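You operate a simulated robot arm through the tools that you are given. There is no shell and no other tool. Be economical: measure what you need, move in short steps, check, and stop when the job is done.

You run a simulated robot arm. Do the job below in one go: nothing can be reset, and whatever is moved stays where it is left.

JOB
Take the grey tub and leave it on the steel table top. Then put one of the glue bottles from the top of the back shelf on the corner of the wooden table by the grey rail. Then push the press drawer shut. Then pull the grey drawer open. Do these in the order given. Set down upright: glue bottle.

It is judged by the outcome, as a careful person would: the job done as asked, and still so three seconds after it is handed in. It fails if anything else is knocked over, pushed out of place, dropped, spilled or broken.

ROBOT AND FRAMES
A 7-joint arm with a vacuum gripper on a trunk, on a base that drives. Base frame: it is fixed to the floor where the robot stands at the start and does not move with it; the origin is under the middle of the robot, x ahead of it, y to its left, z up; the surface under the hand at the start is at about z = 0.88. Readings come in m, degrees, newtons and seconds.
Its first joint turns from -149.0 to 149.0 degrees. Places, roughly: corner of the wooden table by the grey rail (48x23 [-0.36, 1.54, 0.82]; glue bottle [1, 0, 1.25]; grey drawer [0.5, 0.1, 0.7]; grey tub (7x7x6 cm) [1, 0, 1.2]; press drawer [0.6, 0.2, 0.9]; steel table top [-0.8, 3.9, 0.8]. Payload 1.06 kg.
Tool frame: the origin (TCP) lies in the middle of the cups' lips, and z points out of the cups. The gripper has 1 cup of 0.024 m across, covering 0.024 by 0.024 m (tool x, y); the bellows give 0.008 m. With the vacuum on, a cup seals on a smooth face that it is pressed against (1 to 4 N); it does not hold porous or soft things. The pull reaches 23 N.
Orientation is that of the tool frame in the base frame, as a unit quaternion [w, x, y, z]. With the cups facing straight down, the tool's x points along the base's -x, its y along +y and its z along -z.

CONTROLS
- The arm moves only by the tool send_rows. Its argument "targets" is a list of rows, each an object of numbers (a shift or turn left out is 0, a gripper value left out holds the last): "dx", "dy", "dz": the shift along the base's x, y, z in cm; "ax", "ay", "az": the turn, a rotation vector about the base's x, y, z in degrees; "valve": the vacuum: 1 switches it on, -1 off. In form: [{"dx": .., "dy": .., "dz": .., "ax": .., "ay": .., "az": .., "valve": ..}, ...]. A call has 1 to 12 rows; each row is the pose to reach, as a shift and turn from the pose commanded when the call began. Each row takes 0.2 s and may step no farther than 0.05 m and 8.6 degrees from the row before; otherwise, or with a gripper value out of range, the whole call is refused. Where a pose cannot be reached the arm comes as near as it can. A force on the tool above 40 N (or 10 N above the force at the start of the call, whichever is more), or a blocked arm, ends the call early, and 0.2 s more pass. The pull builds up within a second once a cup has sealed. Time passes only in rows, and 0.2 s behind the last, so rows that repeat a pose give it time. It gives the time, the measured TCP pose, the force on the tool (base axes) and the pull of the vacuum at its end, in the units of the frame above (readings bear some noise), with the torque about the TCP (base axes, N m) and any sound that the robot's microphone picked up.
- Cameras (640 x 400 px; columns grow to the right, rows downward): "scene" is now at [0.0162, 0.2001, 1.595]; the picture's right is [0.41, -0.91, 0.00], its down [-0.76, -0.35, -0.54] and it looks along [0.50, 0.22, -0.84] (base axes); focal length 214 px, centre (320, 200). "wrist" rides on the gripper at [0.078, 0.019, -0.096] in the tool frame; the picture's right is [-0.24, 0.97, 0.00], its down [-0.71, -0.17, -0.69] and it looks along [-0.67, -0.16, 0.73] (tool axes); focal length 243 px, centre (320, 200). There is no depth. A picture from a camera that has moved, and an enlarged one, comes with that camera's place and axes in the base frame and with its lens.
- snapshot(camera): a new picture of that camera. The clock stands still meanwhile.
- slide_trunk(by): slides the trunk up (or, below 0, down) by that many m; the arm and the scene camera ride with it, the base frame stays. It gives what a move gives, with no picture.
- steer(legs): drives the robot by 1 to 6 legs, each [ahead, turn to the left] in m and degrees, along the robot's own axes; the way and the turn of a leg run together, so that a leg with both is an arc; at most 1.5 m and 180 degrees a leg. The arm and the cameras ride along, it lands a little off, and it stops where it bumps. It gives what a move gives.
- head_to(pan, tilt): turns the head with the scene camera to pan (to the left, within 155 degrees either way) and tilt (down, from -29 to 69), counted from straight ahead of the robot. It gives what a move gives.
- inspect(camera, box): a new picture of the part [left, top, right, bottom] of that camera's present view, enlarged. The clock stands still meanwhile.
- job_done(): hands the job in; it is judged then, once.

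Go step by step. Nothing tells you exact positions but the pictures and the camera data: compare them with the known pose of the tool, close in by small moves and look again before you grip or let go. The budget is 165 turns and 108 pictures, counting those below and the enlarged ones. Unless the task says otherwise, let go and move clear before handing in, and close with one line.

The tools are called after "Call:" as name(argument=value, ...) on one line, values as JSON. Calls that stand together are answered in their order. send_rows: Moves the arm, as the interface text tells. Its arguments: {"type":"object","properties":{"targets":{"type":"array","items":{"type":"object","properties":{"dx":{"type":"number"},"dy":{"type":"number"},"dz":{"type":"number"},"ax":{"type":"number"},"ay":{"type":"number"},"az":{"type":"number"},"valve":{"type":"number"}}}}},"required":["targets"]} The other tools are called the same way: slide_trunk (by) slides the trunk up or down; steer (legs) drives the base; head_to (pan, tilt) turns the head that bears the scene camera; snapshot (camera) takes a picture; inspect (camera, box) takes an enlarged picture of a part of a camera's view; job_done () hands the job in.

At the start:

```text
time: 0.0
tool_pos: [0.7735, 0.1147, 1.1497]
tcp_rot: [0.001, 0.0, 1.0, 0.001]
wrist_force: [0.3, -0.2, 0.6]
ft_torque: [0.01, -0.02, 0.01]
pull: 0.1
trunk travel left (down, up): [-0.675, 0.035]
robot x, y, heading: [0.0017, -0.0042, 0.3]
head pan, tilt: [24.3, 57.0]
```

scene: 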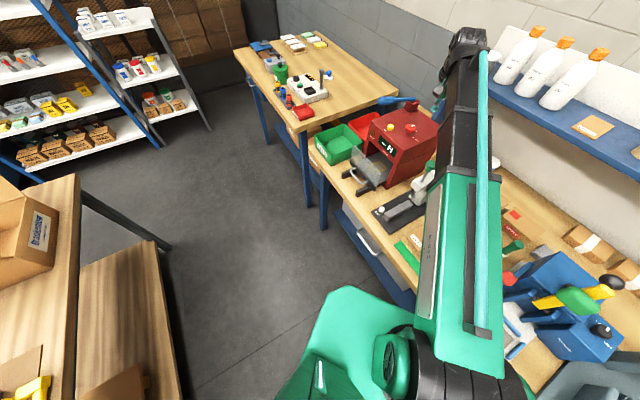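
wrist: 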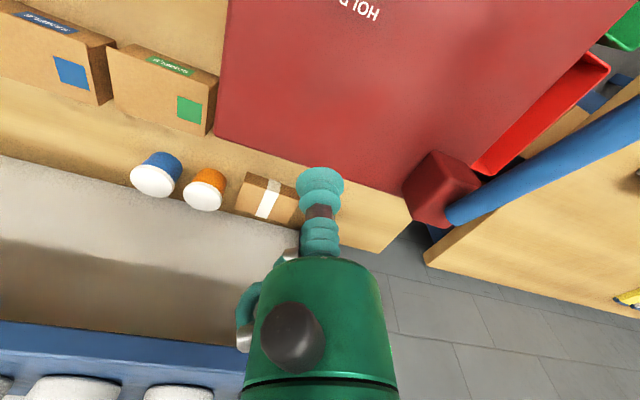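

I see the bench ahead with a red press, a back shelf with white glue bottles, and other tables to the left. I'll look around first to find the grey tub and the other places.

Call:
head_to(pan=0, tilt=25)

Call:
snapshot(camera="scene")

Call:
head_to(pan=80, tilt=20)

Call:
snapshot(camera="scene")

Call:
head_to(pan=-40, tilt=40)

Call:
snapshot(camera="scene")

```text
time: 1.0
tool_pos: [0.7735, 0.115, 1.1501]
tcp_rot: [0.0, 0.0, 1.0, 0.001]
wrist_force: [0.4, 0.5, -0.2]
ft_torque: [0.03, 0.0, 0.02]
pull: 0.1
trunk travel left (down, up): [-0.675, 0.035]
robot x, y, heading: [0.0017, -0.0006, 0.4]
head pan, tilt: [0.0, 25.0]
```

```text
105 pictures are left
camera scene: at [0.0446, 0.1714, 1.6414], right [0.0, -1.0, 0.0], down [-0.42, 0.0, -0.91], along [0.91, 0.0, -0.42], focal length 214 px, centre (320, 200)
```

scene: 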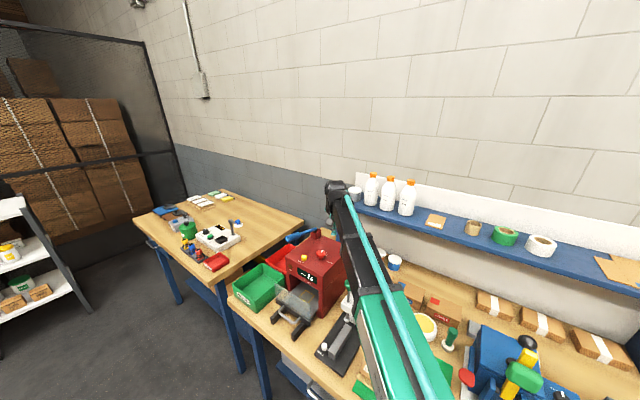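

```text
time: 2.5
tool_pos: [0.774, 0.1146, 1.1494]
tcp_rot: [0.0, -0.001, 1.0, 0.0]
wrist_force: [-0.3, 0.3, -0.2]
ft_torque: [0.0, 0.02, -0.02]
pull: 0.0
trunk travel left (down, up): [-0.675, 0.035]
robot x, y, heading: [-0.0022, -0.0016, 0.0]
head pan, tilt: [80.0, 20.0]
```

```text
104 pictures are left
camera scene: at [-0.0313, 0.263, 1.6496], right [0.98, -0.17, 0.0], down [-0.06, -0.34, -0.94], along [0.16, 0.93, -0.34], focal length 214 px, centre (320, 200)
```

scene: 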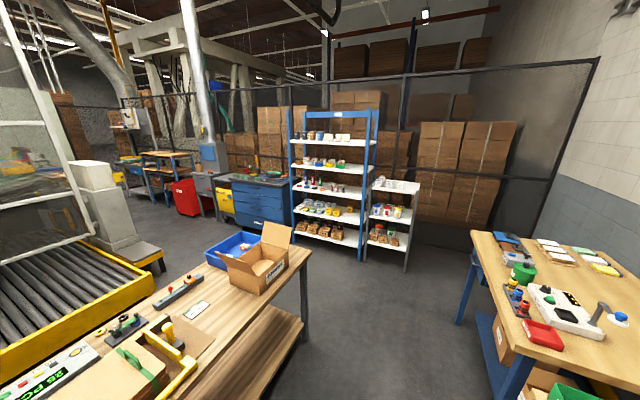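

```text
time: 4.5
tool_pos: [0.7743, 0.1144, 1.1495]
tcp_rot: [0.0, 0.001, 1.0, 0.0]
wrist_force: [0.5, 0.1, 0.6]
ft_torque: [-0.02, 0.0, 0.0]
pull: 0.0
trunk travel left (down, up): [-0.675, 0.035]
robot x, y, heading: [-0.0017, -0.0031, -0.2]
head pan, tilt: [-40.0, 40.0]
```

```text
103 pictures are left
camera scene: at [0.0176, 0.1167, 1.6182], right [-0.64, -0.77, 0.0], down [-0.49, 0.41, -0.77], along [0.59, -0.49, -0.64], focal length 214 px, centre (320, 200)
```

scene: 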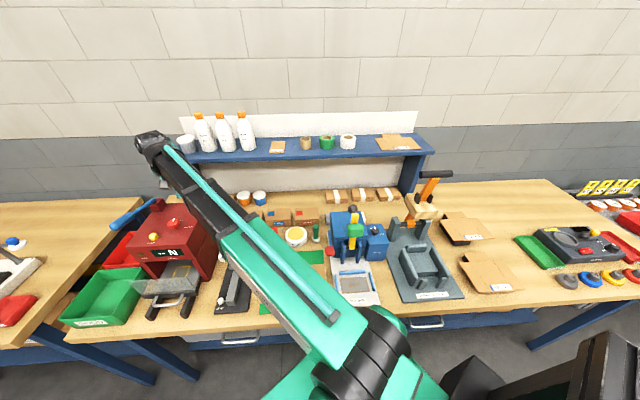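

The grey cup at the left end of the back shelf is probably the tub. I'll zoom in on the shelf, the steel table and the wooden table corner.

Call:
inspect(camera="scene", box=[120, 90, 320, 215])

Call:
inspect(camera="scene", box=[60, 180, 380, 380])

Call:
head_to(pan=100, tilt=25)

Call:
inspect(camera="scene", box=[200, 80, 440, 230])

Call:
snapshot(camera="scene")

```text
3.20 times, centred on (220, 152) of scene
camera zoom: at [0.0176, 0.1167, 1.6182], right [-0.64, -0.77, 0.0], down [-0.49, 0.41, -0.77], along [0.59, -0.49, -0.64], focal length 686 px, centre (640, 352)
```

zoom: 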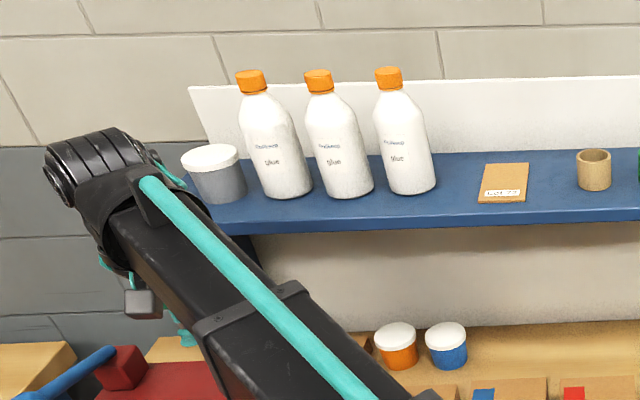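

```text
2.00 times, centred on (220, 280) of scene
camera zoom: at [0.0176, 0.1167, 1.6182], right [-0.64, -0.77, 0.0], down [-0.49, 0.41, -0.77], along [0.59, -0.49, -0.64], focal length 429 px, centre (520, 40)
```

zoom: 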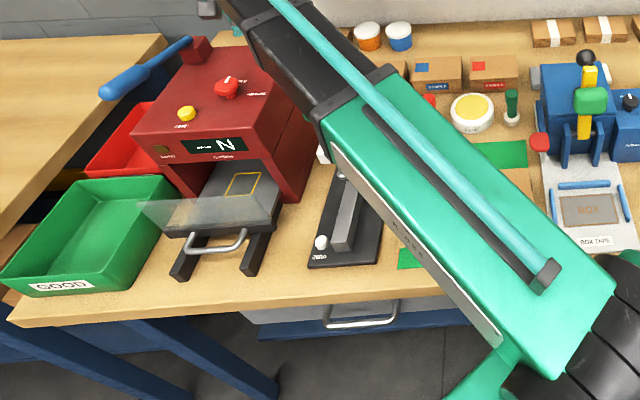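

```text
time: 6.7
tool_pos: [0.7752, 0.1146, 1.1503]
tcp_rot: [0.001, 0.0, 1.0, 0.001]
wrist_force: [0.1, 0.2, 0.0]
ft_torque: [0.02, 0.04, -0.01]
pull: 0.0
trunk travel left (down, up): [-0.675, 0.035]
robot x, y, heading: [0.0007, 0.0044, -0.1]
head pan, tilt: [100.0, 25.0]
```

```text
2.67 times, centred on (320, 155) of scene
camera zoom: at [-0.0635, 0.2621, 1.6415], right [0.98, 0.17, 0.0], down [0.07, -0.42, -0.91], along [-0.16, 0.89, -0.42], focal length 572 px, centre (320, 320)
```

zoom: 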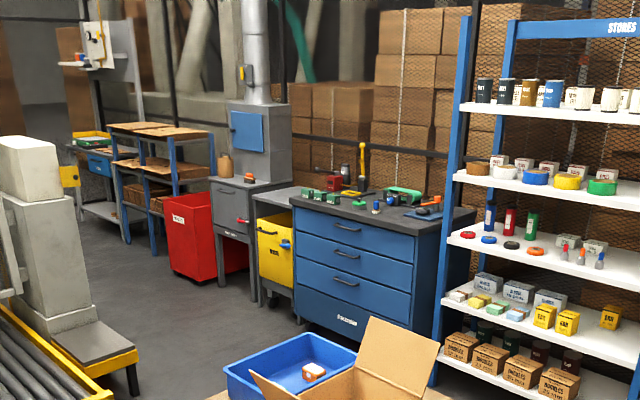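

```text
99 pictures are left
camera scene: at [-0.0635, 0.2621, 1.6415], right [0.98, 0.17, 0.0], down [0.07, -0.42, -0.91], along [-0.16, 0.89, -0.42], focal length 214 px, centre (320, 200)
```

scene: 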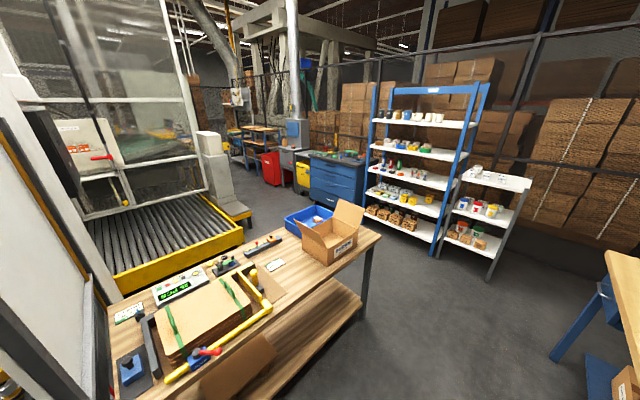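

The tub has a white lid and sits at the left end of the back shelf. The steel table is the small grey one left of the blue drawer cabinet. I'll raise the arm above shelf height and look with the wrist camera.

Call:
send_rows(targets=[{"dz": 5}, {"dz": 10}, {"dz": 15}, {"dz": 20}, {"dz": 24}])

Call:
snapshot(camera="wrist")

Call:
head_to(pan=-10, tilt=35)

Call:
snapshot(camera="scene")

```text
time: 7.7
tool_pos: [0.7761, 0.115, 1.3355]
tcp_rot: [0.011, 0.0, 1.0, -0.001]
wrist_force: [6.8, 0.2, -11.3]
ft_torque: [-0.09, -0.2, -0.08]
pull: 0.0
out of reach, approached as far as the arm can: row 4
trunk travel left (down, up): [-0.675, 0.035]
robot x, y, heading: [0.0016, -0.0051, -0.1]
head pan, tilt: [100.0, 25.0]
stopped in row 4: the force on the tool passed its limit at 51 N (the readings are from after the stop); the commanded pose is now the measured one
```

```text
98 pictures are left
camera wrist: at [0.6967, 0.1328, 1.4287], right [0.24, 0.97, 0.01], down [0.69, -0.17, 0.7], along [0.68, -0.16, -0.71], focal length 243 px, centre (320, 200)
```

wrist: 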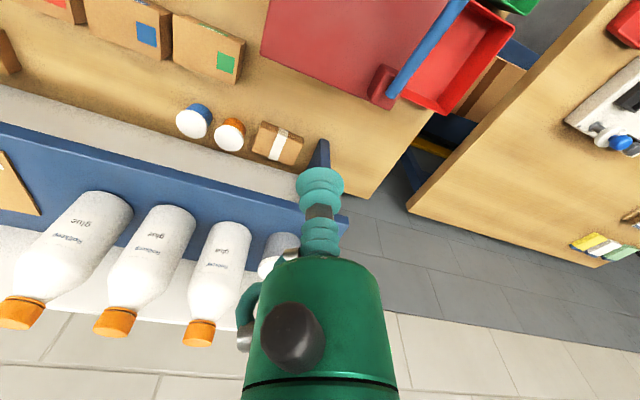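

```text
time: 9.6
tool_pos: [0.776, 0.1148, 1.3353]
tcp_rot: [0.01, 0.001, 1.0, 0.001]
wrist_force: [12.4, 2.1, -25.8]
ft_torque: [-0.51, -1.01, -0.35]
pull: 0.0
trunk travel left (down, up): [-0.675, 0.035]
robot x, y, heading: [-0.0023, -0.0002, 0.3]
head pan, tilt: [-10.0, 35.0]
```

```text
97 pictures are left
camera scene: at [0.0392, 0.1561, 1.6257], right [-0.17, -0.98, 0.0], down [-0.56, 0.1, -0.82], along [0.81, -0.14, -0.57], focal length 214 px, centre (320, 200)
```

scene: 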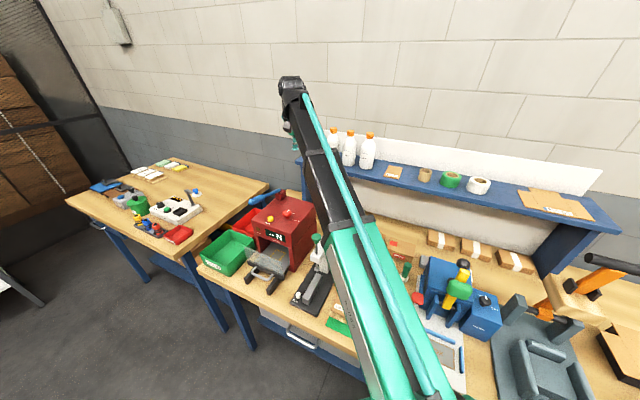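

The lift stopped on a force that looks like the wrist folding onto its own arm. I'll back down 3 cm, check that the force clears, and try moving outward.

Call:
send_rows(targets=[{"dz": -1.5}, {"dz": -3}, {"dz": -3}])

Call:
inspect(camera="scene", box=[240, 60, 400, 160])

```text
time: 10.4
tool_pos: [0.7764, 0.1163, 1.3052]
tcp_rot: [0.009, 0.0, 1.0, 0.001]
wrist_force: [0.8, -1.0, -0.8]
ft_torque: [-0.02, -0.01, -0.04]
pull: 0.0
trunk travel left (down, up): [-0.675, 0.035]
robot x, y, heading: [0.0012, 0.0009, 0.0]
head pan, tilt: [-10.0, 35.0]
```

```text
4.00 times, centred on (320, 110) of scene
camera zoom: at [0.0392, 0.156, 1.6257], right [-0.17, -0.98, 0.0], down [-0.56, 0.1, -0.82], along [0.81, -0.14, -0.57], focal length 858 px, centre (320, 560)
```

zoom: 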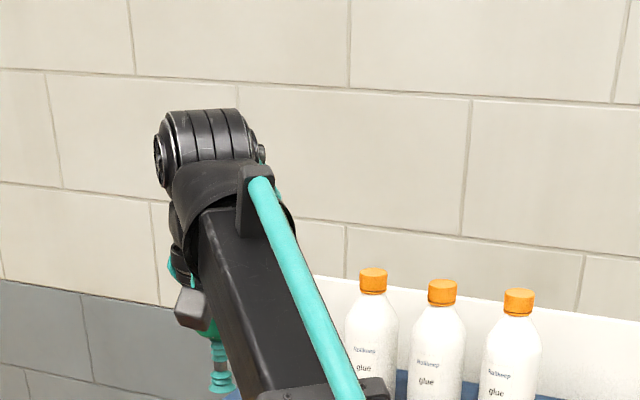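

The gripper is free again. I estimate the tub at about (0.97, 0.01) with its lid near z 1.24. I'll approach from the left and look again.

Call:
send_rows(targets=[{"dx": 4}, {"dx": 8, "dz": 1}, {"dx": 12, "dz": 2}, {"dx": 16, "dz": 2}, {"dx": 18, "dy": -2, "dz": 2}])

Call:
snapshot(camera="wrist")

Call:
inspect(camera="scene", box=[240, 80, 400, 180])

```text
time: 11.6
tool_pos: [0.958, 0.0952, 1.3272]
tcp_rot: [0.01, 0.002, 1.0, 0.0]
wrist_force: [0.2, -0.3, 0.1]
ft_torque: [0.02, 0.01, 0.02]
pull: 0.1
trunk travel left (down, up): [-0.675, 0.035]
robot x, y, heading: [-0.0001, 0.0051, -0.0]
head pan, tilt: [-10.0, 35.0]
```

```text
95 pictures are left
camera wrist: at [0.8775, 0.1134, 1.42], right [0.24, 0.97, 0.01], down [0.7, -0.17, 0.7], along [0.68, -0.16, -0.72], focal length 243 px, centre (320, 200)
```

wrist: 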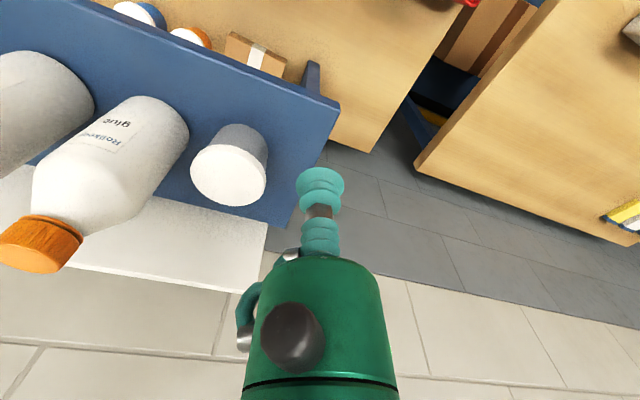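

```text
4.00 times, centred on (320, 130) of scene
camera zoom: at [0.0393, 0.1556, 1.6258], right [-0.17, -0.98, 0.0], down [-0.56, 0.1, -0.82], along [0.81, -0.14, -0.57], focal length 858 px, centre (320, 480)
```

zoom: 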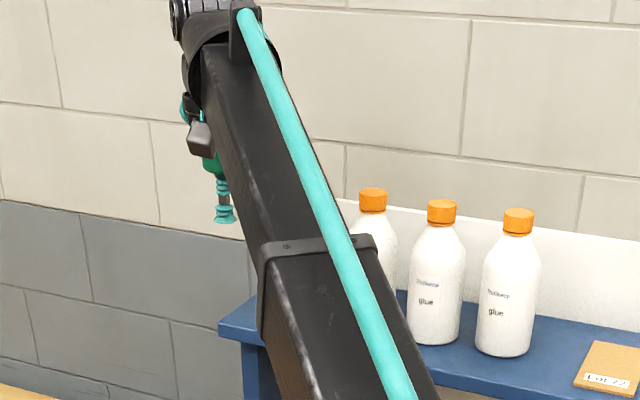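

The lid centre comes out near (0.995, 0.003, 1.238), and the first bottle's axis is about (0.955, −0.065). I'll move over the lid, offset a little towards +y to stay clear of the bottle, and descend most of the way.

Call:
send_rows(targets=[{"dx": 3.9}, {"dx": 3.9, "dy": -4}, {"dx": 3.9, "dy": -8}, {"dx": 3.9, "dy": -8, "dz": -3}, {"dx": 3.9, "dy": -8, "dz": -5.5}])

Call:
snapshot(camera="wrist")

Call:
inspect(camera="scene", box=[240, 80, 400, 180])

```text
time: 12.8
tool_pos: [0.9961, 0.0133, 1.2705]
tcp_rot: [0.01, 0.0, 1.0, 0.0]
wrist_force: [-0.5, -1.2, -0.3]
ft_torque: [0.0, -0.01, 0.0]
pull: 0.1
trunk travel left (down, up): [-0.675, 0.035]
robot x, y, heading: [0.003, 0.0044, 0.1]
head pan, tilt: [-10.0, 35.0]
```

```text
93 pictures are left
camera wrist: at [0.9165, 0.0307, 1.3641], right [0.24, 0.97, 0.01], down [0.7, -0.17, 0.7], along [0.68, -0.16, -0.72], focal length 243 px, centre (320, 200)
```

wrist: 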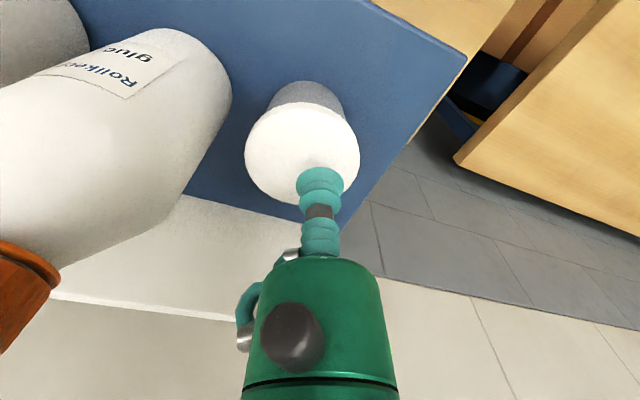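

```text
4.00 times, centred on (320, 130) of scene
camera zoom: at [0.0395, 0.156, 1.6258], right [-0.17, -0.98, 0.0], down [-0.56, 0.1, -0.82], along [0.81, -0.14, -0.57], focal length 858 px, centre (320, 480)
```

zoom: 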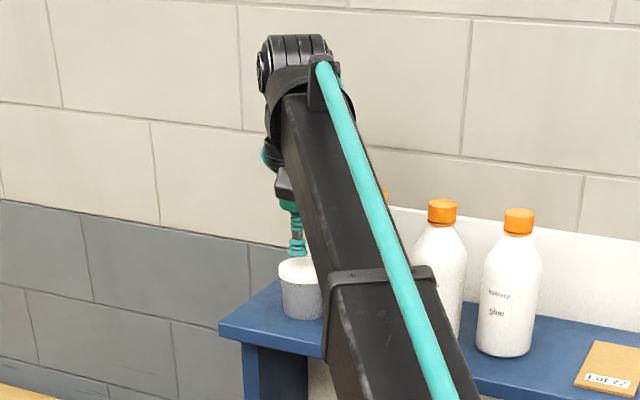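

The lid is centred just below the cup at (0.995, 0.001, 1.238). I'll press down on it with the vacuum on.

Call:
send_rows(targets=[{"dz": -2, "valve": 1}, {"dz": -2.8}, {"dz": -3.3}, {"dz": -3.6}, {"dz": -3.6}, {"dz": -3.6}, {"dz": -3.6}, {"dz": -3.6}])

```text
time: 13.6
tool_pos: [0.9952, 0.0141, 1.2478]
tcp_rot: [0.014, 0.0, 1.0, 0.0]
wrist_force: [-1.6, -1.1, 15.9]
ft_torque: [-0.01, 0.11, 0.0]
pull: 22.8
trunk travel left (down, up): [-0.675, 0.035]
robot x, y, heading: [-0.0018, 0.0008, 0.1]
head pan, tilt: [-10.0, 35.0]
stopped in row 3: the force on the tool passed its limit at 45 N (the readings are from after the stop); the commanded pose is now the measured one
```

The lid was slightly higher than estimated, but the cup has sealed with full pull. I'll lift gently and check.

Call:
send_rows(targets=[{"dz": 0.7}, {"dz": 1.5}, {"dz": 3, "dy": 0.5}, {"dz": 5, "dy": 1.5}, {"dz": 7, "dy": 4}, {"dz": 7, "dy": 4}])

Call:
snapshot(camera="wrist")

```text
time: 15.0
tool_pos: [0.9989, 0.0531, 1.3165]
tcp_rot: [0.013, 0.0, 1.0, 0.001]
wrist_force: [0.0, -0.7, -0.2]
ft_torque: [0.0, 0.0, 0.0]
pull: 22.4
trunk travel left (down, up): [-0.675, 0.035]
robot x, y, heading: [-0.0005, 0.0004, 0.1]
head pan, tilt: [-10.0, 35.0]
```

```text
91 pictures are left
camera wrist: at [0.9182, 0.0717, 1.4086], right [0.24, 0.97, 0.01], down [0.69, -0.17, 0.7], along [0.68, -0.16, -0.71], focal length 243 px, centre (320, 200)
```

wrist: 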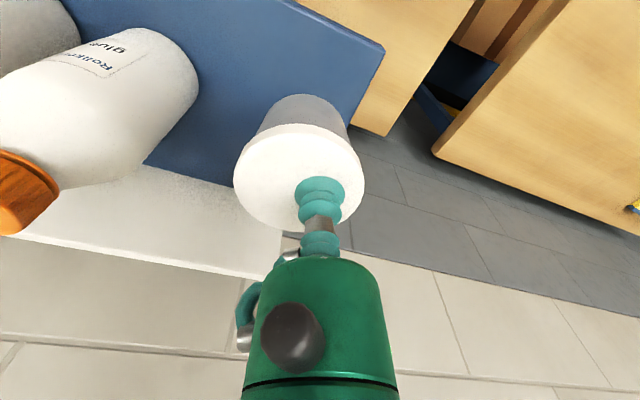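

The whole tub is lifted cleanly. Before I back away from the bench I'll look behind the robot.

Call:
head_to(pan=150, tilt=45)

Call:
snapshot(camera="scene")

Call:
head_to(pan=-140, tilt=45)

Call:
snapshot(camera="scene")

```text
time: 17.4
tool_pos: [0.9977, 0.0538, 1.3148]
tcp_rot: [0.013, 0.001, 1.0, -0.001]
wrist_force: [0.1, 0.3, -0.9]
ft_torque: [0.01, -0.01, 0.01]
pull: 22.3
trunk travel left (down, up): [-0.675, 0.035]
robot x, y, heading: [0.0021, 0.001, 0.3]
head pan, tilt: [150.0, 45.0]
```

```text
90 pictures are left
camera scene: at [-0.1176, 0.212, 1.6109], right [0.5, 0.87, 0.0], down [0.61, -0.35, -0.71], along [-0.61, 0.35, -0.71], focal length 214 px, centre (320, 200)
```

scene: 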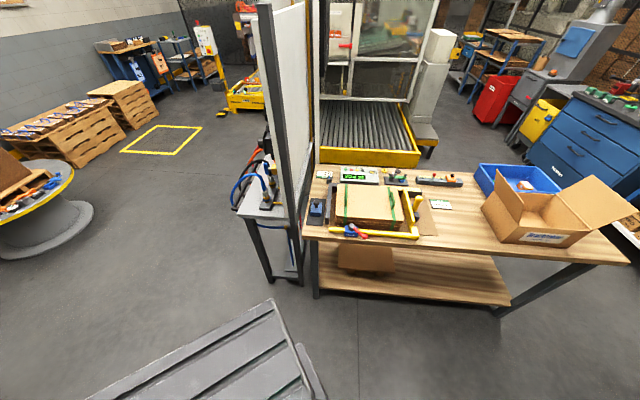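

```text
time: 21.4
tool_pos: [0.9996, 0.054, 1.3158]
tcp_rot: [0.014, 0.001, 1.0, 0.0]
wrist_force: [-0.3, 0.1, -1.5]
ft_torque: [0.02, -0.01, 0.01]
pull: 22.8
trunk travel left (down, up): [-0.675, 0.035]
robot x, y, heading: [0.001, -0.0014, -0.1]
head pan, tilt: [-140.0, 45.0]
```

```text
89 pictures are left
camera scene: at [-0.1095, 0.119, 1.6109], right [-0.64, 0.77, 0.0], down [0.54, 0.45, -0.71], along [-0.54, -0.45, -0.71], focal length 214 px, centre (320, 200)
```

scene: 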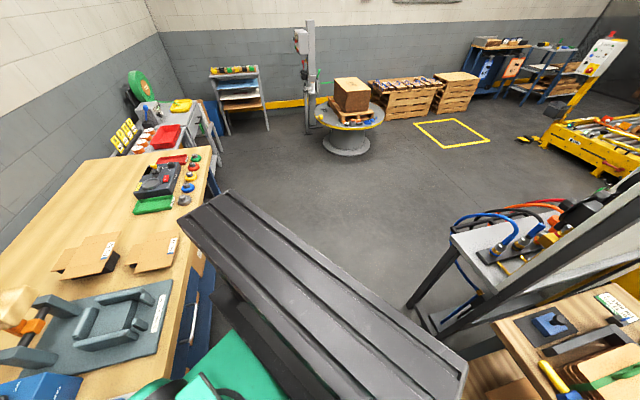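

The way behind is clear; the grey slab is my own mast. I'll back off from the bench and turn left a little at a time.

Call:
steer(legs=[[-0.3, 0]])

Call:
head_to(pan=60, tilt=55)

Call:
snapshot(camera="scene")

```text
time: 23.5
tool_pos: [0.6975, 0.0499, 1.3157]
tcp_rot: [0.012, 0.002, 1.0, 0.0]
wrist_force: [-1.3, 0.0, -0.5]
ft_torque: [0.02, -0.02, 0.02]
pull: 23.1
trunk travel left (down, up): [-0.675, 0.035]
robot x, y, heading: [-0.2984, 0.0017, -0.2]
head pan, tilt: [-140.0, 45.0]
```

```text
time: 26.4
tool_pos: [0.6989, 0.0513, 1.3158]
tcp_rot: [0.013, 0.001, 1.0, 0.0]
wrist_force: [-0.2, 0.2, -1.4]
ft_torque: [0.01, 0.0, -0.01]
pull: 22.4
trunk travel left (down, up): [-0.675, 0.035]
robot x, y, heading: [-0.3029, -0.0022, -0.5]
head pan, tilt: [60.0, 55.0]
```

```text
88 pictures are left
camera scene: at [-0.3105, 0.2344, 1.5975], right [0.86, -0.5, 0.0], down [-0.41, -0.71, -0.57], along [0.29, 0.5, -0.82], focal length 214 px, centre (320, 200)
```

scene: 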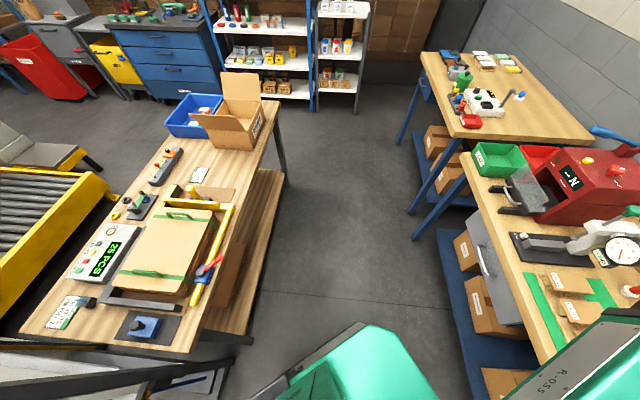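

The corridor between the wooden table and the benches runs at about 57°. I'll turn left in place, with the tub high above everything, and then tuck the arm.

Call:
steer(legs=[[0, 57]])

Call:
head_to(pan=10, tilt=45)

Call:
snapshot(camera="scene")

```text
time: 29.3
tool_pos: [0.2053, 0.8634, 1.3147]
tcp_rot: [0.011, -0.472, 0.881, 0.006]
wrist_force: [-0.4, 0.5, -0.7]
ft_torque: [-0.03, 0.0, -0.02]
pull: 23.5
trunk travel left (down, up): [-0.675, 0.035]
robot x, y, heading: [-0.2964, -0.0012, 56.4]
head pan, tilt: [60.0, 55.0]
```

```text
time: 30.5
tool_pos: [0.2059, 0.863, 1.3149]
tcp_rot: [0.011, -0.473, 0.881, 0.006]
wrist_force: [-0.4, 0.2, -0.9]
ft_torque: [0.01, -0.01, 0.02]
pull: 23.1
trunk travel left (down, up): [-0.675, 0.035]
robot x, y, heading: [-0.3008, -0.0001, 56.7]
head pan, tilt: [10.0, 45.0]
```

```text
87 pictures are left
camera scene: at [-0.4369, 0.1329, 1.6109], right [0.92, -0.4, 0.0], down [-0.28, -0.65, -0.71], along [0.28, 0.65, -0.71], focal length 214 px, centre (320, 200)
```

scene: 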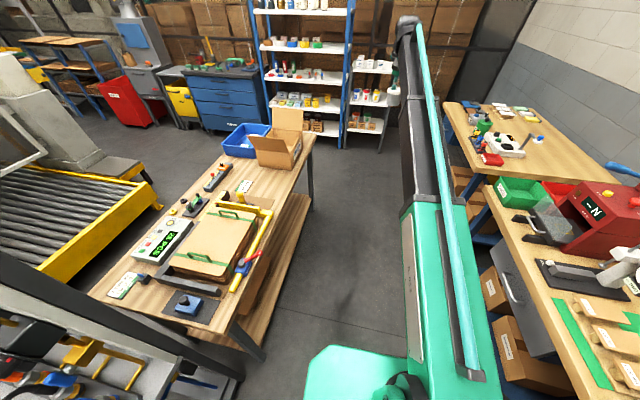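

The corridor ahead is clear. I'll tuck the arm in and lower it over the free corridor.

Call:
send_rows(targets=[{"dz": -4.5}, {"dx": -2, "dy": -3, "dz": -7.5}, {"dx": -4, "dy": -6, "dz": -10.5}, {"dx": -6, "dy": -9, "dz": -13.5}, {"dx": -8, "dy": -12, "dz": -16}, {"dx": -10, "dy": -15, "dz": -18}, {"dx": -12, "dy": -18, "dz": -20}, {"dx": -14.2, "dy": -21.5, "dz": -20}, {"dx": -16.5, "dy": -25, "dz": -20}, {"dx": -18.5, "dy": -28, "dz": -20}])

Call:
steer(legs=[[0.7, 0]])

Call:
snapshot(camera="scene")

```text
time: 32.7
tool_pos: [0.0208, 0.5815, 1.1177]
tcp_rot: [0.011, -0.472, 0.881, 0.006]
wrist_force: [0.4, -0.2, -1.9]
ft_torque: [-0.03, 0.01, 0.01]
pull: 22.7
trunk travel left (down, up): [-0.675, 0.035]
robot x, y, heading: [-0.3, -0.0026, 56.3]
head pan, tilt: [10.0, 45.0]
```

```text
time: 36.5
tool_pos: [0.411, 1.1672, 1.1162]
tcp_rot: [0.012, -0.472, 0.881, 0.007]
wrist_force: [0.0, -0.9, -1.3]
ft_torque: [-0.01, -0.01, -0.01]
pull: 22.6
trunk travel left (down, up): [-0.675, 0.035]
robot x, y, heading: [0.086, 0.5862, 56.3]
head pan, tilt: [10.0, 45.0]
```

```text
86 pictures are left
camera scene: at [-0.0478, 0.7196, 1.6109], right [0.92, -0.4, 0.0], down [-0.28, -0.65, -0.71], along [0.28, 0.65, -0.71], focal length 214 px, centre (320, 200)
```

scene: 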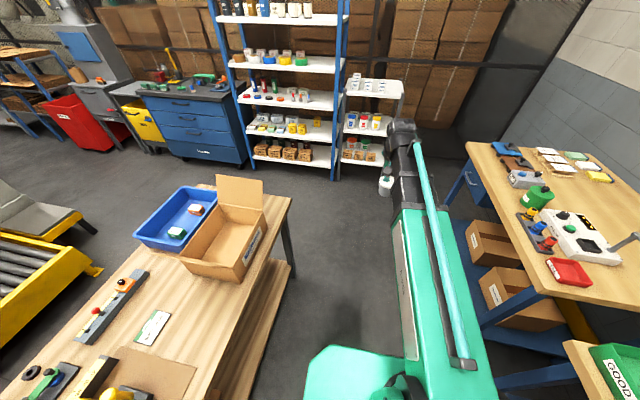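

The path is clear so far. I'll continue along the corridor past the table corner and then turn left towards the steel table.

Call:
steer(legs=[[1.1, 0], [0, 80]])

Call:
snapshot(camera="scene")

```text
time: 45.6
tool_pos: [0.183, 1.9311, 1.1171]
tcp_rot: [-0.005, 0.927, -0.374, -0.012]
wrist_force: [0.2, 0.3, -0.8]
ft_torque: [0.03, 0.0, -0.04]
pull: 23.1
trunk travel left (down, up): [-0.675, 0.035]
robot x, y, heading: [0.6929, 1.5108, 136.1]
head pan, tilt: [10.0, 45.0]
```

```text
85 pictures are left
camera scene: at [0.5403, 1.4048, 1.6109], right [0.56, 0.83, 0.0], down [0.59, -0.39, -0.71], along [-0.59, 0.39, -0.71], focal length 214 px, centre (320, 200)
```

scene: 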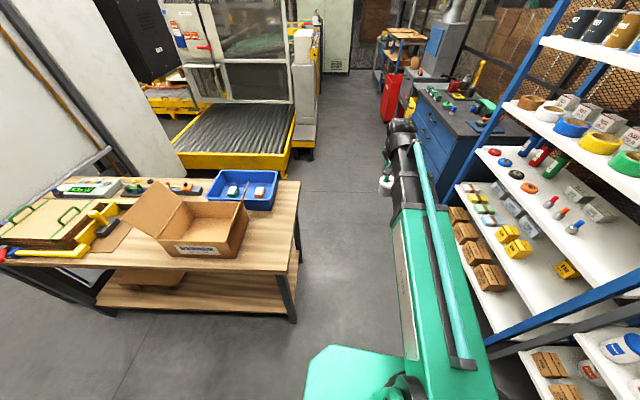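

The way ahead towards the cabinet and steel table is open. I'll drive on and look again.

Call:
steer(legs=[[1.3, 0]])

Call:
head_to(pan=-20, tilt=40)

Call:
snapshot(camera="scene")

```text
time: 52.2
tool_pos: [-0.7415, 2.8731, 1.1176]
tcp_rot: [-0.006, 0.922, -0.387, -0.012]
wrist_force: [1.2, 0.1, -1.3]
ft_torque: [0.0, 0.03, 0.02]
pull: 23.5
trunk travel left (down, up): [-0.675, 0.035]
robot x, y, heading: [-0.2417, 2.4409, 134.5]
head pan, tilt: [10.0, 45.0]
```

```text
time: 53.2
tool_pos: [-0.7423, 2.8732, 1.1172]
tcp_rot: [-0.005, 0.922, -0.388, -0.012]
wrist_force: [0.2, 0.0, -1.9]
ft_torque: [-0.01, 0.03, -0.03]
pull: 23.0
trunk travel left (down, up): [-0.675, 0.035]
robot x, y, heading: [-0.2425, 2.438, 134.3]
head pan, tilt: [-20.0, 40.0]
```

```text
84 pictures are left
camera scene: at [-0.3685, 2.3652, 1.6182], right [0.91, 0.42, 0.0], down [0.27, -0.58, -0.77], along [-0.32, 0.7, -0.64], focal length 214 px, centre (320, 200)
```

scene: 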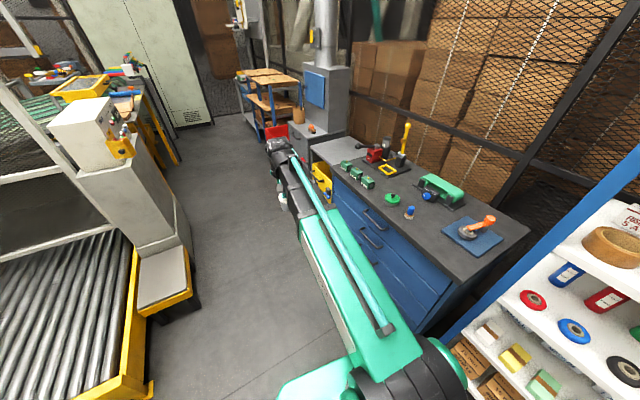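

The steel table is just past the cabinet's far end. I'll drive parallel to the cabinet front and then turn right to face the table.

Call:
steer(legs=[[0, 9], [0.75, 0]])

Call:
head_to(pan=-35, tilt=40)

Call:
snapshot(camera="scene")

```text
time: 57.9
tool_pos: [-1.4006, 3.2289, 1.116]
tcp_rot: [-0.005, 0.95, -0.313, -0.012]
wrist_force: [-0.3, -0.1, -1.6]
ft_torque: [-0.01, 0.0, 0.02]
pull: 22.7
trunk travel left (down, up): [-0.675, 0.035]
robot x, y, heading: [-0.8364, 2.8777, 143.5]
head pan, tilt: [-20.0, 40.0]
```

```text
time: 58.6
tool_pos: [-1.4004, 3.2283, 1.1162]
tcp_rot: [-0.004, 0.95, -0.313, -0.012]
wrist_force: [-0.1, 0.5, -1.7]
ft_torque: [0.0, 0.0, -0.01]
pull: 23.0
trunk travel left (down, up): [-0.675, 0.035]
robot x, y, heading: [-0.8328, 2.879, 143.6]
head pan, tilt: [-35.0, 40.0]
```

```text
83 pictures are left
camera scene: at [-0.9315, 2.7961, 1.6182], right [0.95, 0.32, 0.0], down [0.21, -0.61, -0.77], along [-0.24, 0.73, -0.64], focal length 214 px, centre (320, 200)
```

scene: 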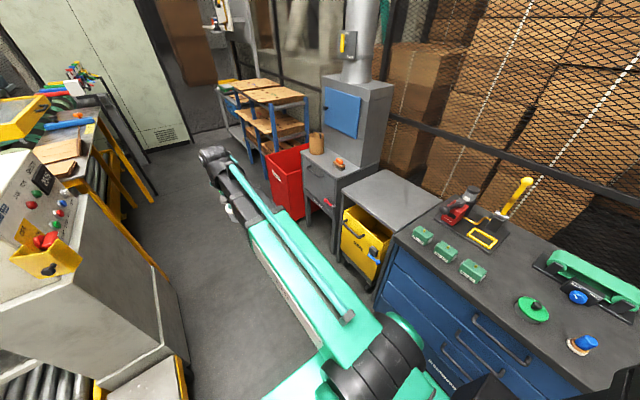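

The steel top's centre is at about (−0.83, 3.89), it is empty, and I have a clear view of it. I'll move 0.3 m ahead and turn right to face it.

Call:
steer(legs=[[0.3, 0], [0, -70]])

Call:
head_to(pan=15, tilt=50)

Call:
snapshot(camera="scene")

Call:
snapshot(camera="wrist")

```text
time: 63.8
tool_pos: [-0.9307, 3.7032, 1.1168]
tcp_rot: [0.01, -0.591, 0.807, 0.008]
wrist_force: [0.3, 1.1, -1.1]
ft_torque: [0.02, 0.03, 0.01]
pull: 23.4
trunk travel left (down, up): [-0.675, 0.035]
robot x, y, heading: [-1.0812, 3.057, 72.7]
head pan, tilt: [-35.0, 40.0]
```

```text
time: 64.9
tool_pos: [-0.9316, 3.7039, 1.1158]
tcp_rot: [0.011, -0.591, 0.807, 0.008]
wrist_force: [-0.1, 0.2, -0.8]
ft_torque: [-0.01, -0.02, 0.04]
pull: 23.3
trunk travel left (down, up): [-0.675, 0.035]
robot x, y, heading: [-1.0824, 3.0582, 72.5]
head pan, tilt: [15.0, 50.0]
```

```text
82 pictures are left
camera scene: at [-1.2539, 3.1425, 1.604], right [1.0, -0.04, 0.0], down [-0.03, -0.77, -0.64], along [0.03, 0.64, -0.77], focal length 214 px, centre (320, 200)
```

scene: 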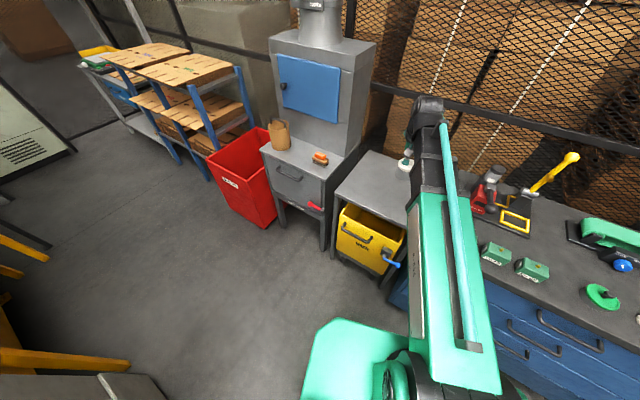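

```text
81 pictures are left
camera wrist: at [-0.9733, 3.6313, 1.2098], right [-0.86, 0.52, 0.01], down [0.37, 0.61, 0.7], along [0.36, 0.6, -0.71], focal length 243 px, centre (320, 200)
```

wrist: 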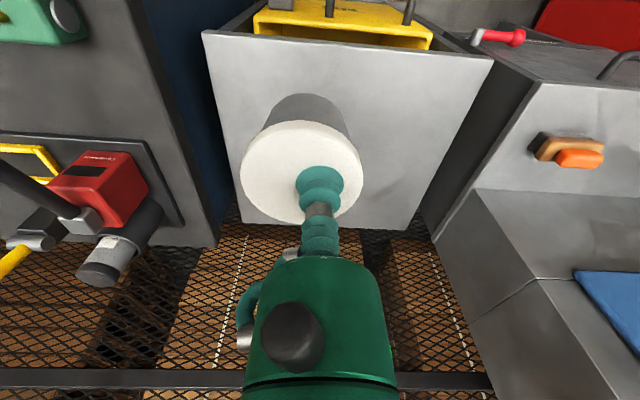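

The steel top is clear below. I'll move to above its middle, about (−0.85, 3.87), and descend partway.

Call:
send_rows(targets=[{"dx": 2, "dy": 4.2}, {"dx": 4, "dy": 8.4}, {"dx": 6, "dy": 12.6}, {"dx": 8, "dy": 16.5}, {"dx": 8, "dy": 16.5, "dz": -4.5}, {"dx": 8, "dy": 16.5, "dz": -9}, {"dx": 8, "dy": 16.5, "dz": -13}, {"dx": 8, "dy": 16.5, "dz": -17}])

Call:
snapshot(camera="wrist")

Call:
inspect(camera="scene", box=[300, 90, 500, 215])

```text
time: 66.7
tool_pos: [-0.8508, 3.8661, 0.9473]
tcp_rot: [0.01, -0.592, 0.806, 0.008]
wrist_force: [-0.6, -0.8, -1.2]
ft_torque: [0.04, 0.0, 0.0]
pull: 22.7
trunk travel left (down, up): [-0.675, 0.035]
robot x, y, heading: [-1.08, 3.0567, 72.6]
head pan, tilt: [15.0, 50.0]
```

```text
80 pictures are left
camera wrist: at [-0.8924, 3.7936, 1.0397], right [-0.86, 0.52, 0.01], down [0.37, 0.61, 0.7], along [0.36, 0.6, -0.71], focal length 243 px, centre (320, 200)
```

wrist: 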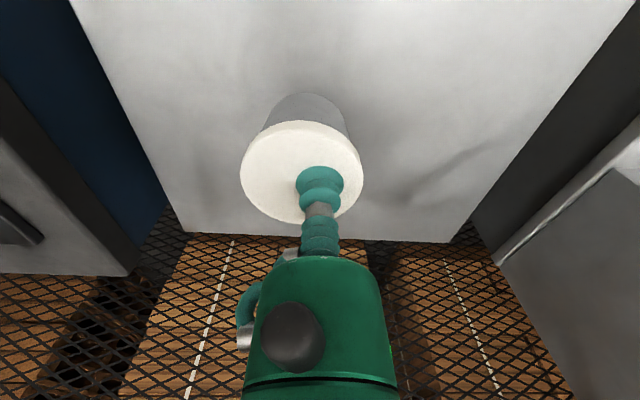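

```text
3.20 times, centred on (400, 152) of scene
camera zoom: at [-1.2539, 3.1428, 1.604], right [1.0, -0.04, 0.0], down [-0.03, -0.77, -0.64], along [0.03, 0.64, -0.77], focal length 686 px, centre (64, 352)
```

zoom: 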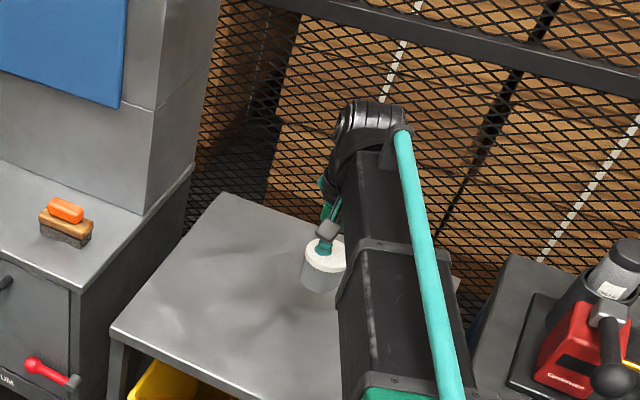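

The tub hangs over the middle of the steel top. I'll descend slowly until it touches.

Call:
send_rows(targets=[{"dz": -2.5}, {"dz": -4.5}, {"dz": -5.5}, {"dz": -5.8}, {"dz": -6.1}, {"dz": -6.4}])

Call:
inspect(camera="wrist", box=[200, 70, 440, 220])

```text
time: 68.1
tool_pos: [-0.851, 3.8695, 0.8835]
tcp_rot: [0.011, -0.592, 0.806, 0.007]
wrist_force: [-0.3, -0.3, -0.1]
ft_torque: [-0.02, 0.05, 0.01]
pull: 23.0
trunk travel left (down, up): [-0.675, 0.035]
robot x, y, heading: [-1.0776, 3.056, 72.4]
head pan, tilt: [15.0, 50.0]
```

```text
2.67 times, centred on (320, 145) of wrist
camera zoom: at [-0.8932, 3.7962, 0.9758], right [-0.86, 0.52, 0.01], down [0.37, 0.61, 0.7], along [0.36, 0.6, -0.71], focal length 647 px, centre (320, 347)
```

zoom: 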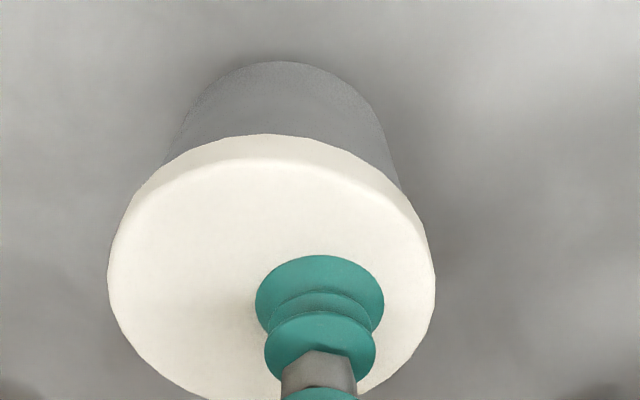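

Call:
send_rows(targets=[{"dz": -0.3}, {"dz": -0.6}, {"dz": -0.9}, {"dz": -1.2}])

```text
time: 69.1
tool_pos: [-0.8508, 3.8683, 0.8705]
tcp_rot: [0.01, -0.592, 0.806, 0.008]
wrist_force: [0.7, -0.3, -0.8]
ft_torque: [0.01, -0.03, 0.02]
pull: 23.4
trunk travel left (down, up): [-0.675, 0.035]
robot x, y, heading: [-1.0793, 3.0531, 72.6]
head pan, tilt: [15.0, 50.0]
```

No contact yet, so I'll keep going down in small steps.

Call:
send_rows(targets=[{"dz": -0.3}, {"dz": -0.6}, {"dz": -0.9}])

```text
time: 69.9
tool_pos: [-0.8527, 3.8677, 0.8627]
tcp_rot: [0.011, -0.591, 0.806, 0.008]
wrist_force: [-0.4, 0.4, -1.2]
ft_torque: [-0.02, 0.03, 0.01]
pull: 23.0
trunk travel left (down, up): [-0.675, 0.035]
robot x, y, heading: [-1.0812, 3.0558, 72.3]
head pan, tilt: [15.0, 50.0]
```

Call:
send_rows(targets=[{"dz": -0.2}, {"dz": -0.4}, {"dz": -0.6}])

Call:
inspect(camera="wrist", box=[200, 70, 440, 220])

```text
time: 70.7
tool_pos: [-0.8513, 3.869, 0.8567]
tcp_rot: [0.011, -0.591, 0.807, 0.008]
wrist_force: [-0.3, 1.9, 5.3]
ft_torque: [-0.07, -0.04, 0.02]
pull: 23.2
trunk travel left (down, up): [-0.675, 0.035]
robot x, y, heading: [-1.0802, 3.0586, 72.6]
head pan, tilt: [15.0, 50.0]
```

```text
2.67 times, centred on (320, 145) of wrist
camera zoom: at [-0.8933, 3.7962, 0.9495], right [-0.86, 0.52, 0.01], down [0.37, 0.61, 0.7], along [0.36, 0.61, -0.71], focal length 647 px, centre (320, 347)
```

zoom: 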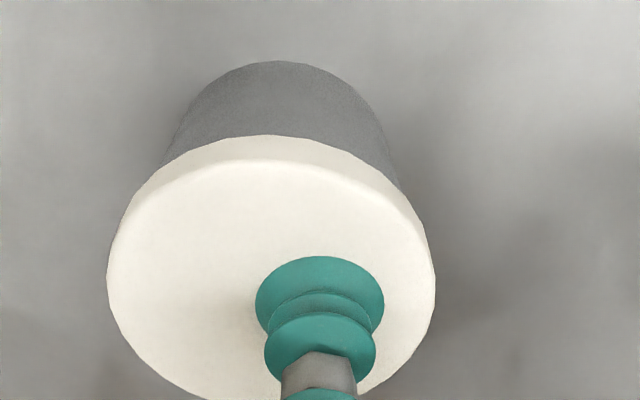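

Contact at about 5 N, so the tub stands on the steel top. I'll release it and rise.

Call:
send_rows(targets=[{"valve": -1}, {"valve": -1}, {"valve": -1}, {"dz": 0.3}, {"dz": 1}, {"dz": 3}, {"dz": 7}, {"dz": 12}, {"dz": 17}, {"dz": 21}])

Call:
snapshot(camera="wrist")

```text
time: 72.9
tool_pos: [-0.8478, 3.8679, 1.0645]
tcp_rot: [0.011, -0.591, 0.807, 0.008]
wrist_force: [-0.1, 0.7, 0.0]
ft_torque: [0.03, -0.01, 0.02]
pull: 0.1
trunk travel left (down, up): [-0.675, 0.035]
robot x, y, heading: [-1.0818, 3.0547, 72.4]
head pan, tilt: [15.0, 50.0]
```

```text
76 pictures are left
camera wrist: at [-0.8903, 3.796, 1.1576], right [-0.86, 0.52, 0.01], down [0.37, 0.61, 0.7], along [0.36, 0.6, -0.71], focal length 243 px, centre (320, 200)
```

wrist: 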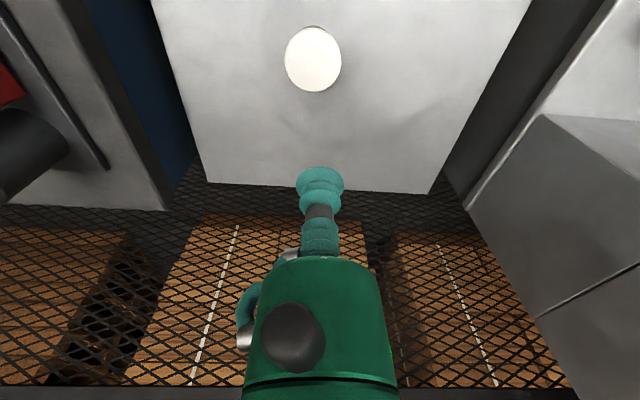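

The tub is standing on the steel table. I'll tuck the arm and retrace the proven path backwards.

Call:
send_rows(targets=[{"dz": 4}, {"dx": -1.3, "dy": -4.2, "dz": 5}, {"dx": -2.6, "dy": -8.5, "dz": 5}, {"dx": -4, "dy": -12.8, "dz": 5}, {"dx": -6, "dy": -17, "dz": 5}])

Call:
steer(legs=[[0, 70], [-1.05, 0], [0, -8.5]])

Call:
head_to(pan=90, tilt=50)

Call:
snapshot(camera="scene")

```text
time: 74.1
tool_pos: [-0.9093, 3.6962, 1.1159]
tcp_rot: [0.011, -0.591, 0.806, 0.008]
wrist_force: [0.4, -0.2, 1.1]
ft_torque: [-0.01, -0.01, 0.01]
pull: 0.1
trunk travel left (down, up): [-0.675, 0.035]
robot x, y, heading: [-1.0803, 3.0555, 72.7]
head pan, tilt: [15.0, 50.0]
```

```text
time: 83.0
tool_pos: [-0.7545, 2.8865, 1.1168]
tcp_rot: [-0.006, 0.919, -0.394, -0.012]
wrist_force: [0.2, 0.3, -0.2]
ft_torque: [-0.03, 0.0, -0.01]
pull: 0.0
trunk travel left (down, up): [-0.675, 0.035]
robot x, y, heading: [-0.2767, 2.427, 133.6]
head pan, tilt: [15.0, 50.0]
```

```text
time: 84.5
tool_pos: [-0.7548, 2.8861, 1.1175]
tcp_rot: [-0.006, 0.919, -0.394, -0.012]
wrist_force: [0.4, -0.4, 0.0]
ft_torque: [0.03, 0.02, -0.01]
pull: 0.0
trunk travel left (down, up): [-0.675, 0.035]
robot x, y, heading: [-0.2722, 2.4273, 133.7]
head pan, tilt: [90.0, 50.0]
```

```text
75 pictures are left
camera scene: at [-0.4251, 2.2262, 1.604], right [-0.69, 0.72, 0.0], down [0.55, 0.53, -0.64], along [-0.47, -0.44, -0.77], focal length 214 px, centre (320, 200)
```

scene: 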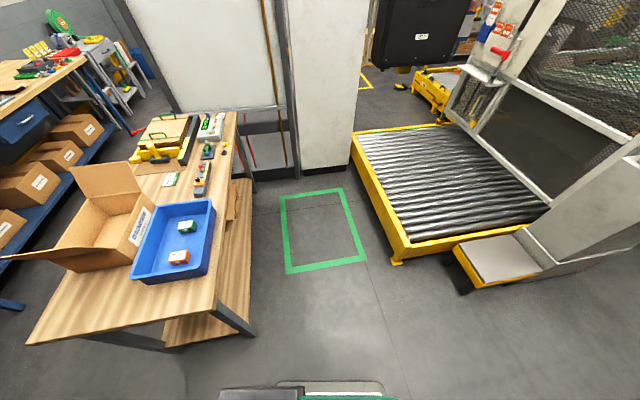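

I now have a clear view of the wooden table. The target corner is mostly covered by the blue tray, which leaves a free strip between the tray and the end of the grey rail. I'll zoom in on it.

Call:
inspect(camera="scene", box=[100, 120, 260, 220])

```text
4.00 times, centred on (180, 170) of scene
camera zoom: at [-0.4251, 2.2262, 1.604], right [-0.69, 0.72, 0.0], down [0.55, 0.53, -0.64], along [-0.47, -0.44, -0.77], focal length 858 px, centre (880, 320)
```

zoom: 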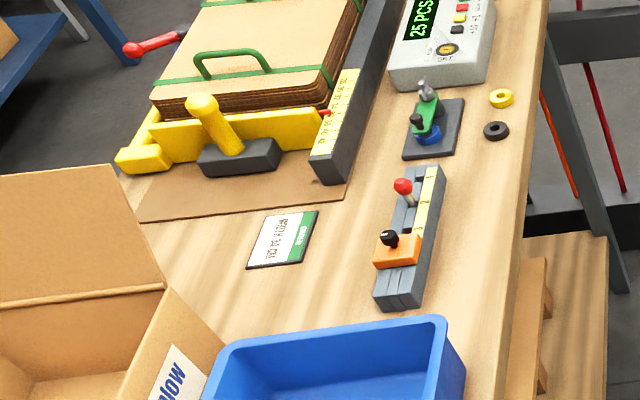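

The free spot is around (−0.445, 1.34), beside the rail's end and in front of the tray. Now I'll continue back towards the bench for the bottle.

Call:
steer(legs=[[-1.35, 0], [0, -77.5]])

Call:
head_to(pan=150, tilt=45)

Call:
snapshot(camera="scene")

```text
time: 94.7
tool_pos: [1.002, 2.0253, 1.1166]
tcp_rot: [0.011, -0.483, 0.876, 0.006]
wrist_force: [-0.5, 0.1, -0.1]
ft_torque: [0.0, 0.02, 0.02]
pull: 0.0
trunk travel left (down, up): [-0.675, 0.035]
robot x, y, heading: [0.6744, 1.4486, 57.8]
head pan, tilt: [90.0, 50.0]
```

```text
time: 96.0
tool_pos: [1.0026, 2.0245, 1.1179]
tcp_rot: [0.012, -0.482, 0.876, 0.006]
wrist_force: [-0.4, -0.2, -0.2]
ft_torque: [-0.01, 0.01, 0.0]
pull: 0.2
trunk travel left (down, up): [-0.675, 0.035]
robot x, y, heading: [0.6754, 1.4473, 58.0]
head pan, tilt: [150.0, 45.0]
```

```text
73 pictures are left
camera scene: at [0.4329, 1.4631, 1.6109], right [-0.47, 0.88, 0.0], down [0.63, 0.33, -0.71], along [-0.63, -0.33, -0.71], focal length 214 px, centre (320, 200)
```

scene: 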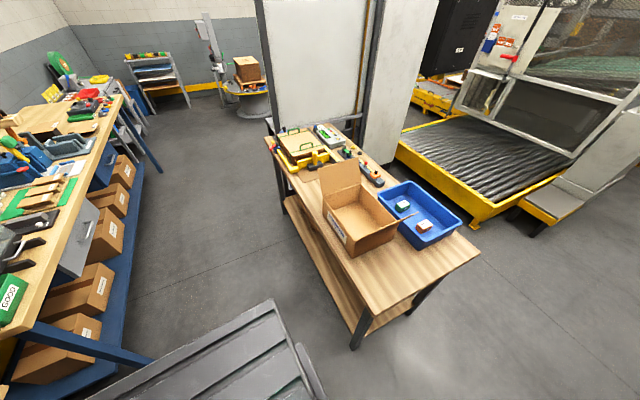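

The reverse path is clear. I'll back up to the starting area, turn to face the bench, and raise the trunk for extra height.

Call:
steer(legs=[[-1.45, 0], [-0.3, 0], [0, -58]])

Call:
slide_trunk(by=0.035)

Call:
head_to(pan=-10, tilt=30)

Call:
snapshot(camera="scene")

```text
time: 107.2
tool_pos: [0.4351, 0.0234, 1.1163]
tcp_rot: [0.014, -0.014, 1.0, -0.001]
wrist_force: [-0.6, -0.3, -0.1]
ft_torque: [0.0, -0.04, 0.0]
pull: 0.0
trunk travel left (down, up): [-0.675, 0.035]
robot x, y, heading: [-0.225, -0.0265, 1.8]
head pan, tilt: [150.0, 45.0]
```

```text
time: 108.0
tool_pos: [0.4343, 0.0235, 1.1525]
tcp_rot: [0.012, -0.013, 1.0, 0.0]
wrist_force: [0.4, 0.8, -0.1]
ft_torque: [-0.02, 0.0, -0.01]
pull: 0.1
trunk travel left (down, up): [-0.71, 0.0]
robot x, y, heading: [-0.231, -0.0241, 1.3]
head pan, tilt: [150.0, 45.0]
```

```text
time: 110.5
tool_pos: [0.4349, 0.0242, 1.1521]
tcp_rot: [0.013, -0.013, 1.0, 0.0]
wrist_force: [0.9, -0.2, 0.1]
ft_torque: [0.0, 0.02, 0.01]
pull: 0.3
trunk travel left (down, up): [-0.71, 0.0]
robot x, y, heading: [-0.2293, -0.0248, 1.5]
head pan, tilt: [-10.0, 30.0]
```

```text
72 pictures are left
camera scene: at [-0.1896, 0.1317, 1.6685], right [-0.15, -0.99, 0.0], down [-0.49, 0.07, -0.87], along [0.86, -0.13, -0.5], focal length 214 px, centre (320, 200)
```

scene: 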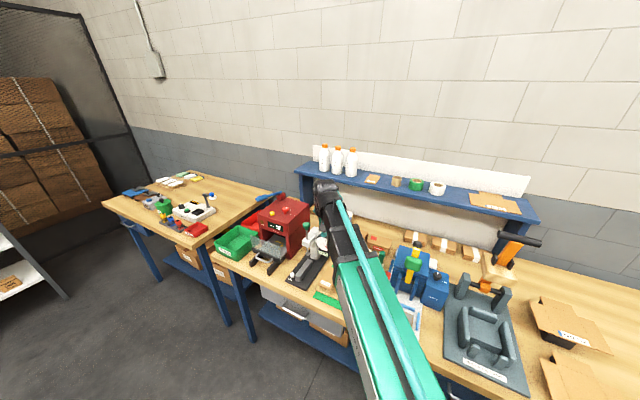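

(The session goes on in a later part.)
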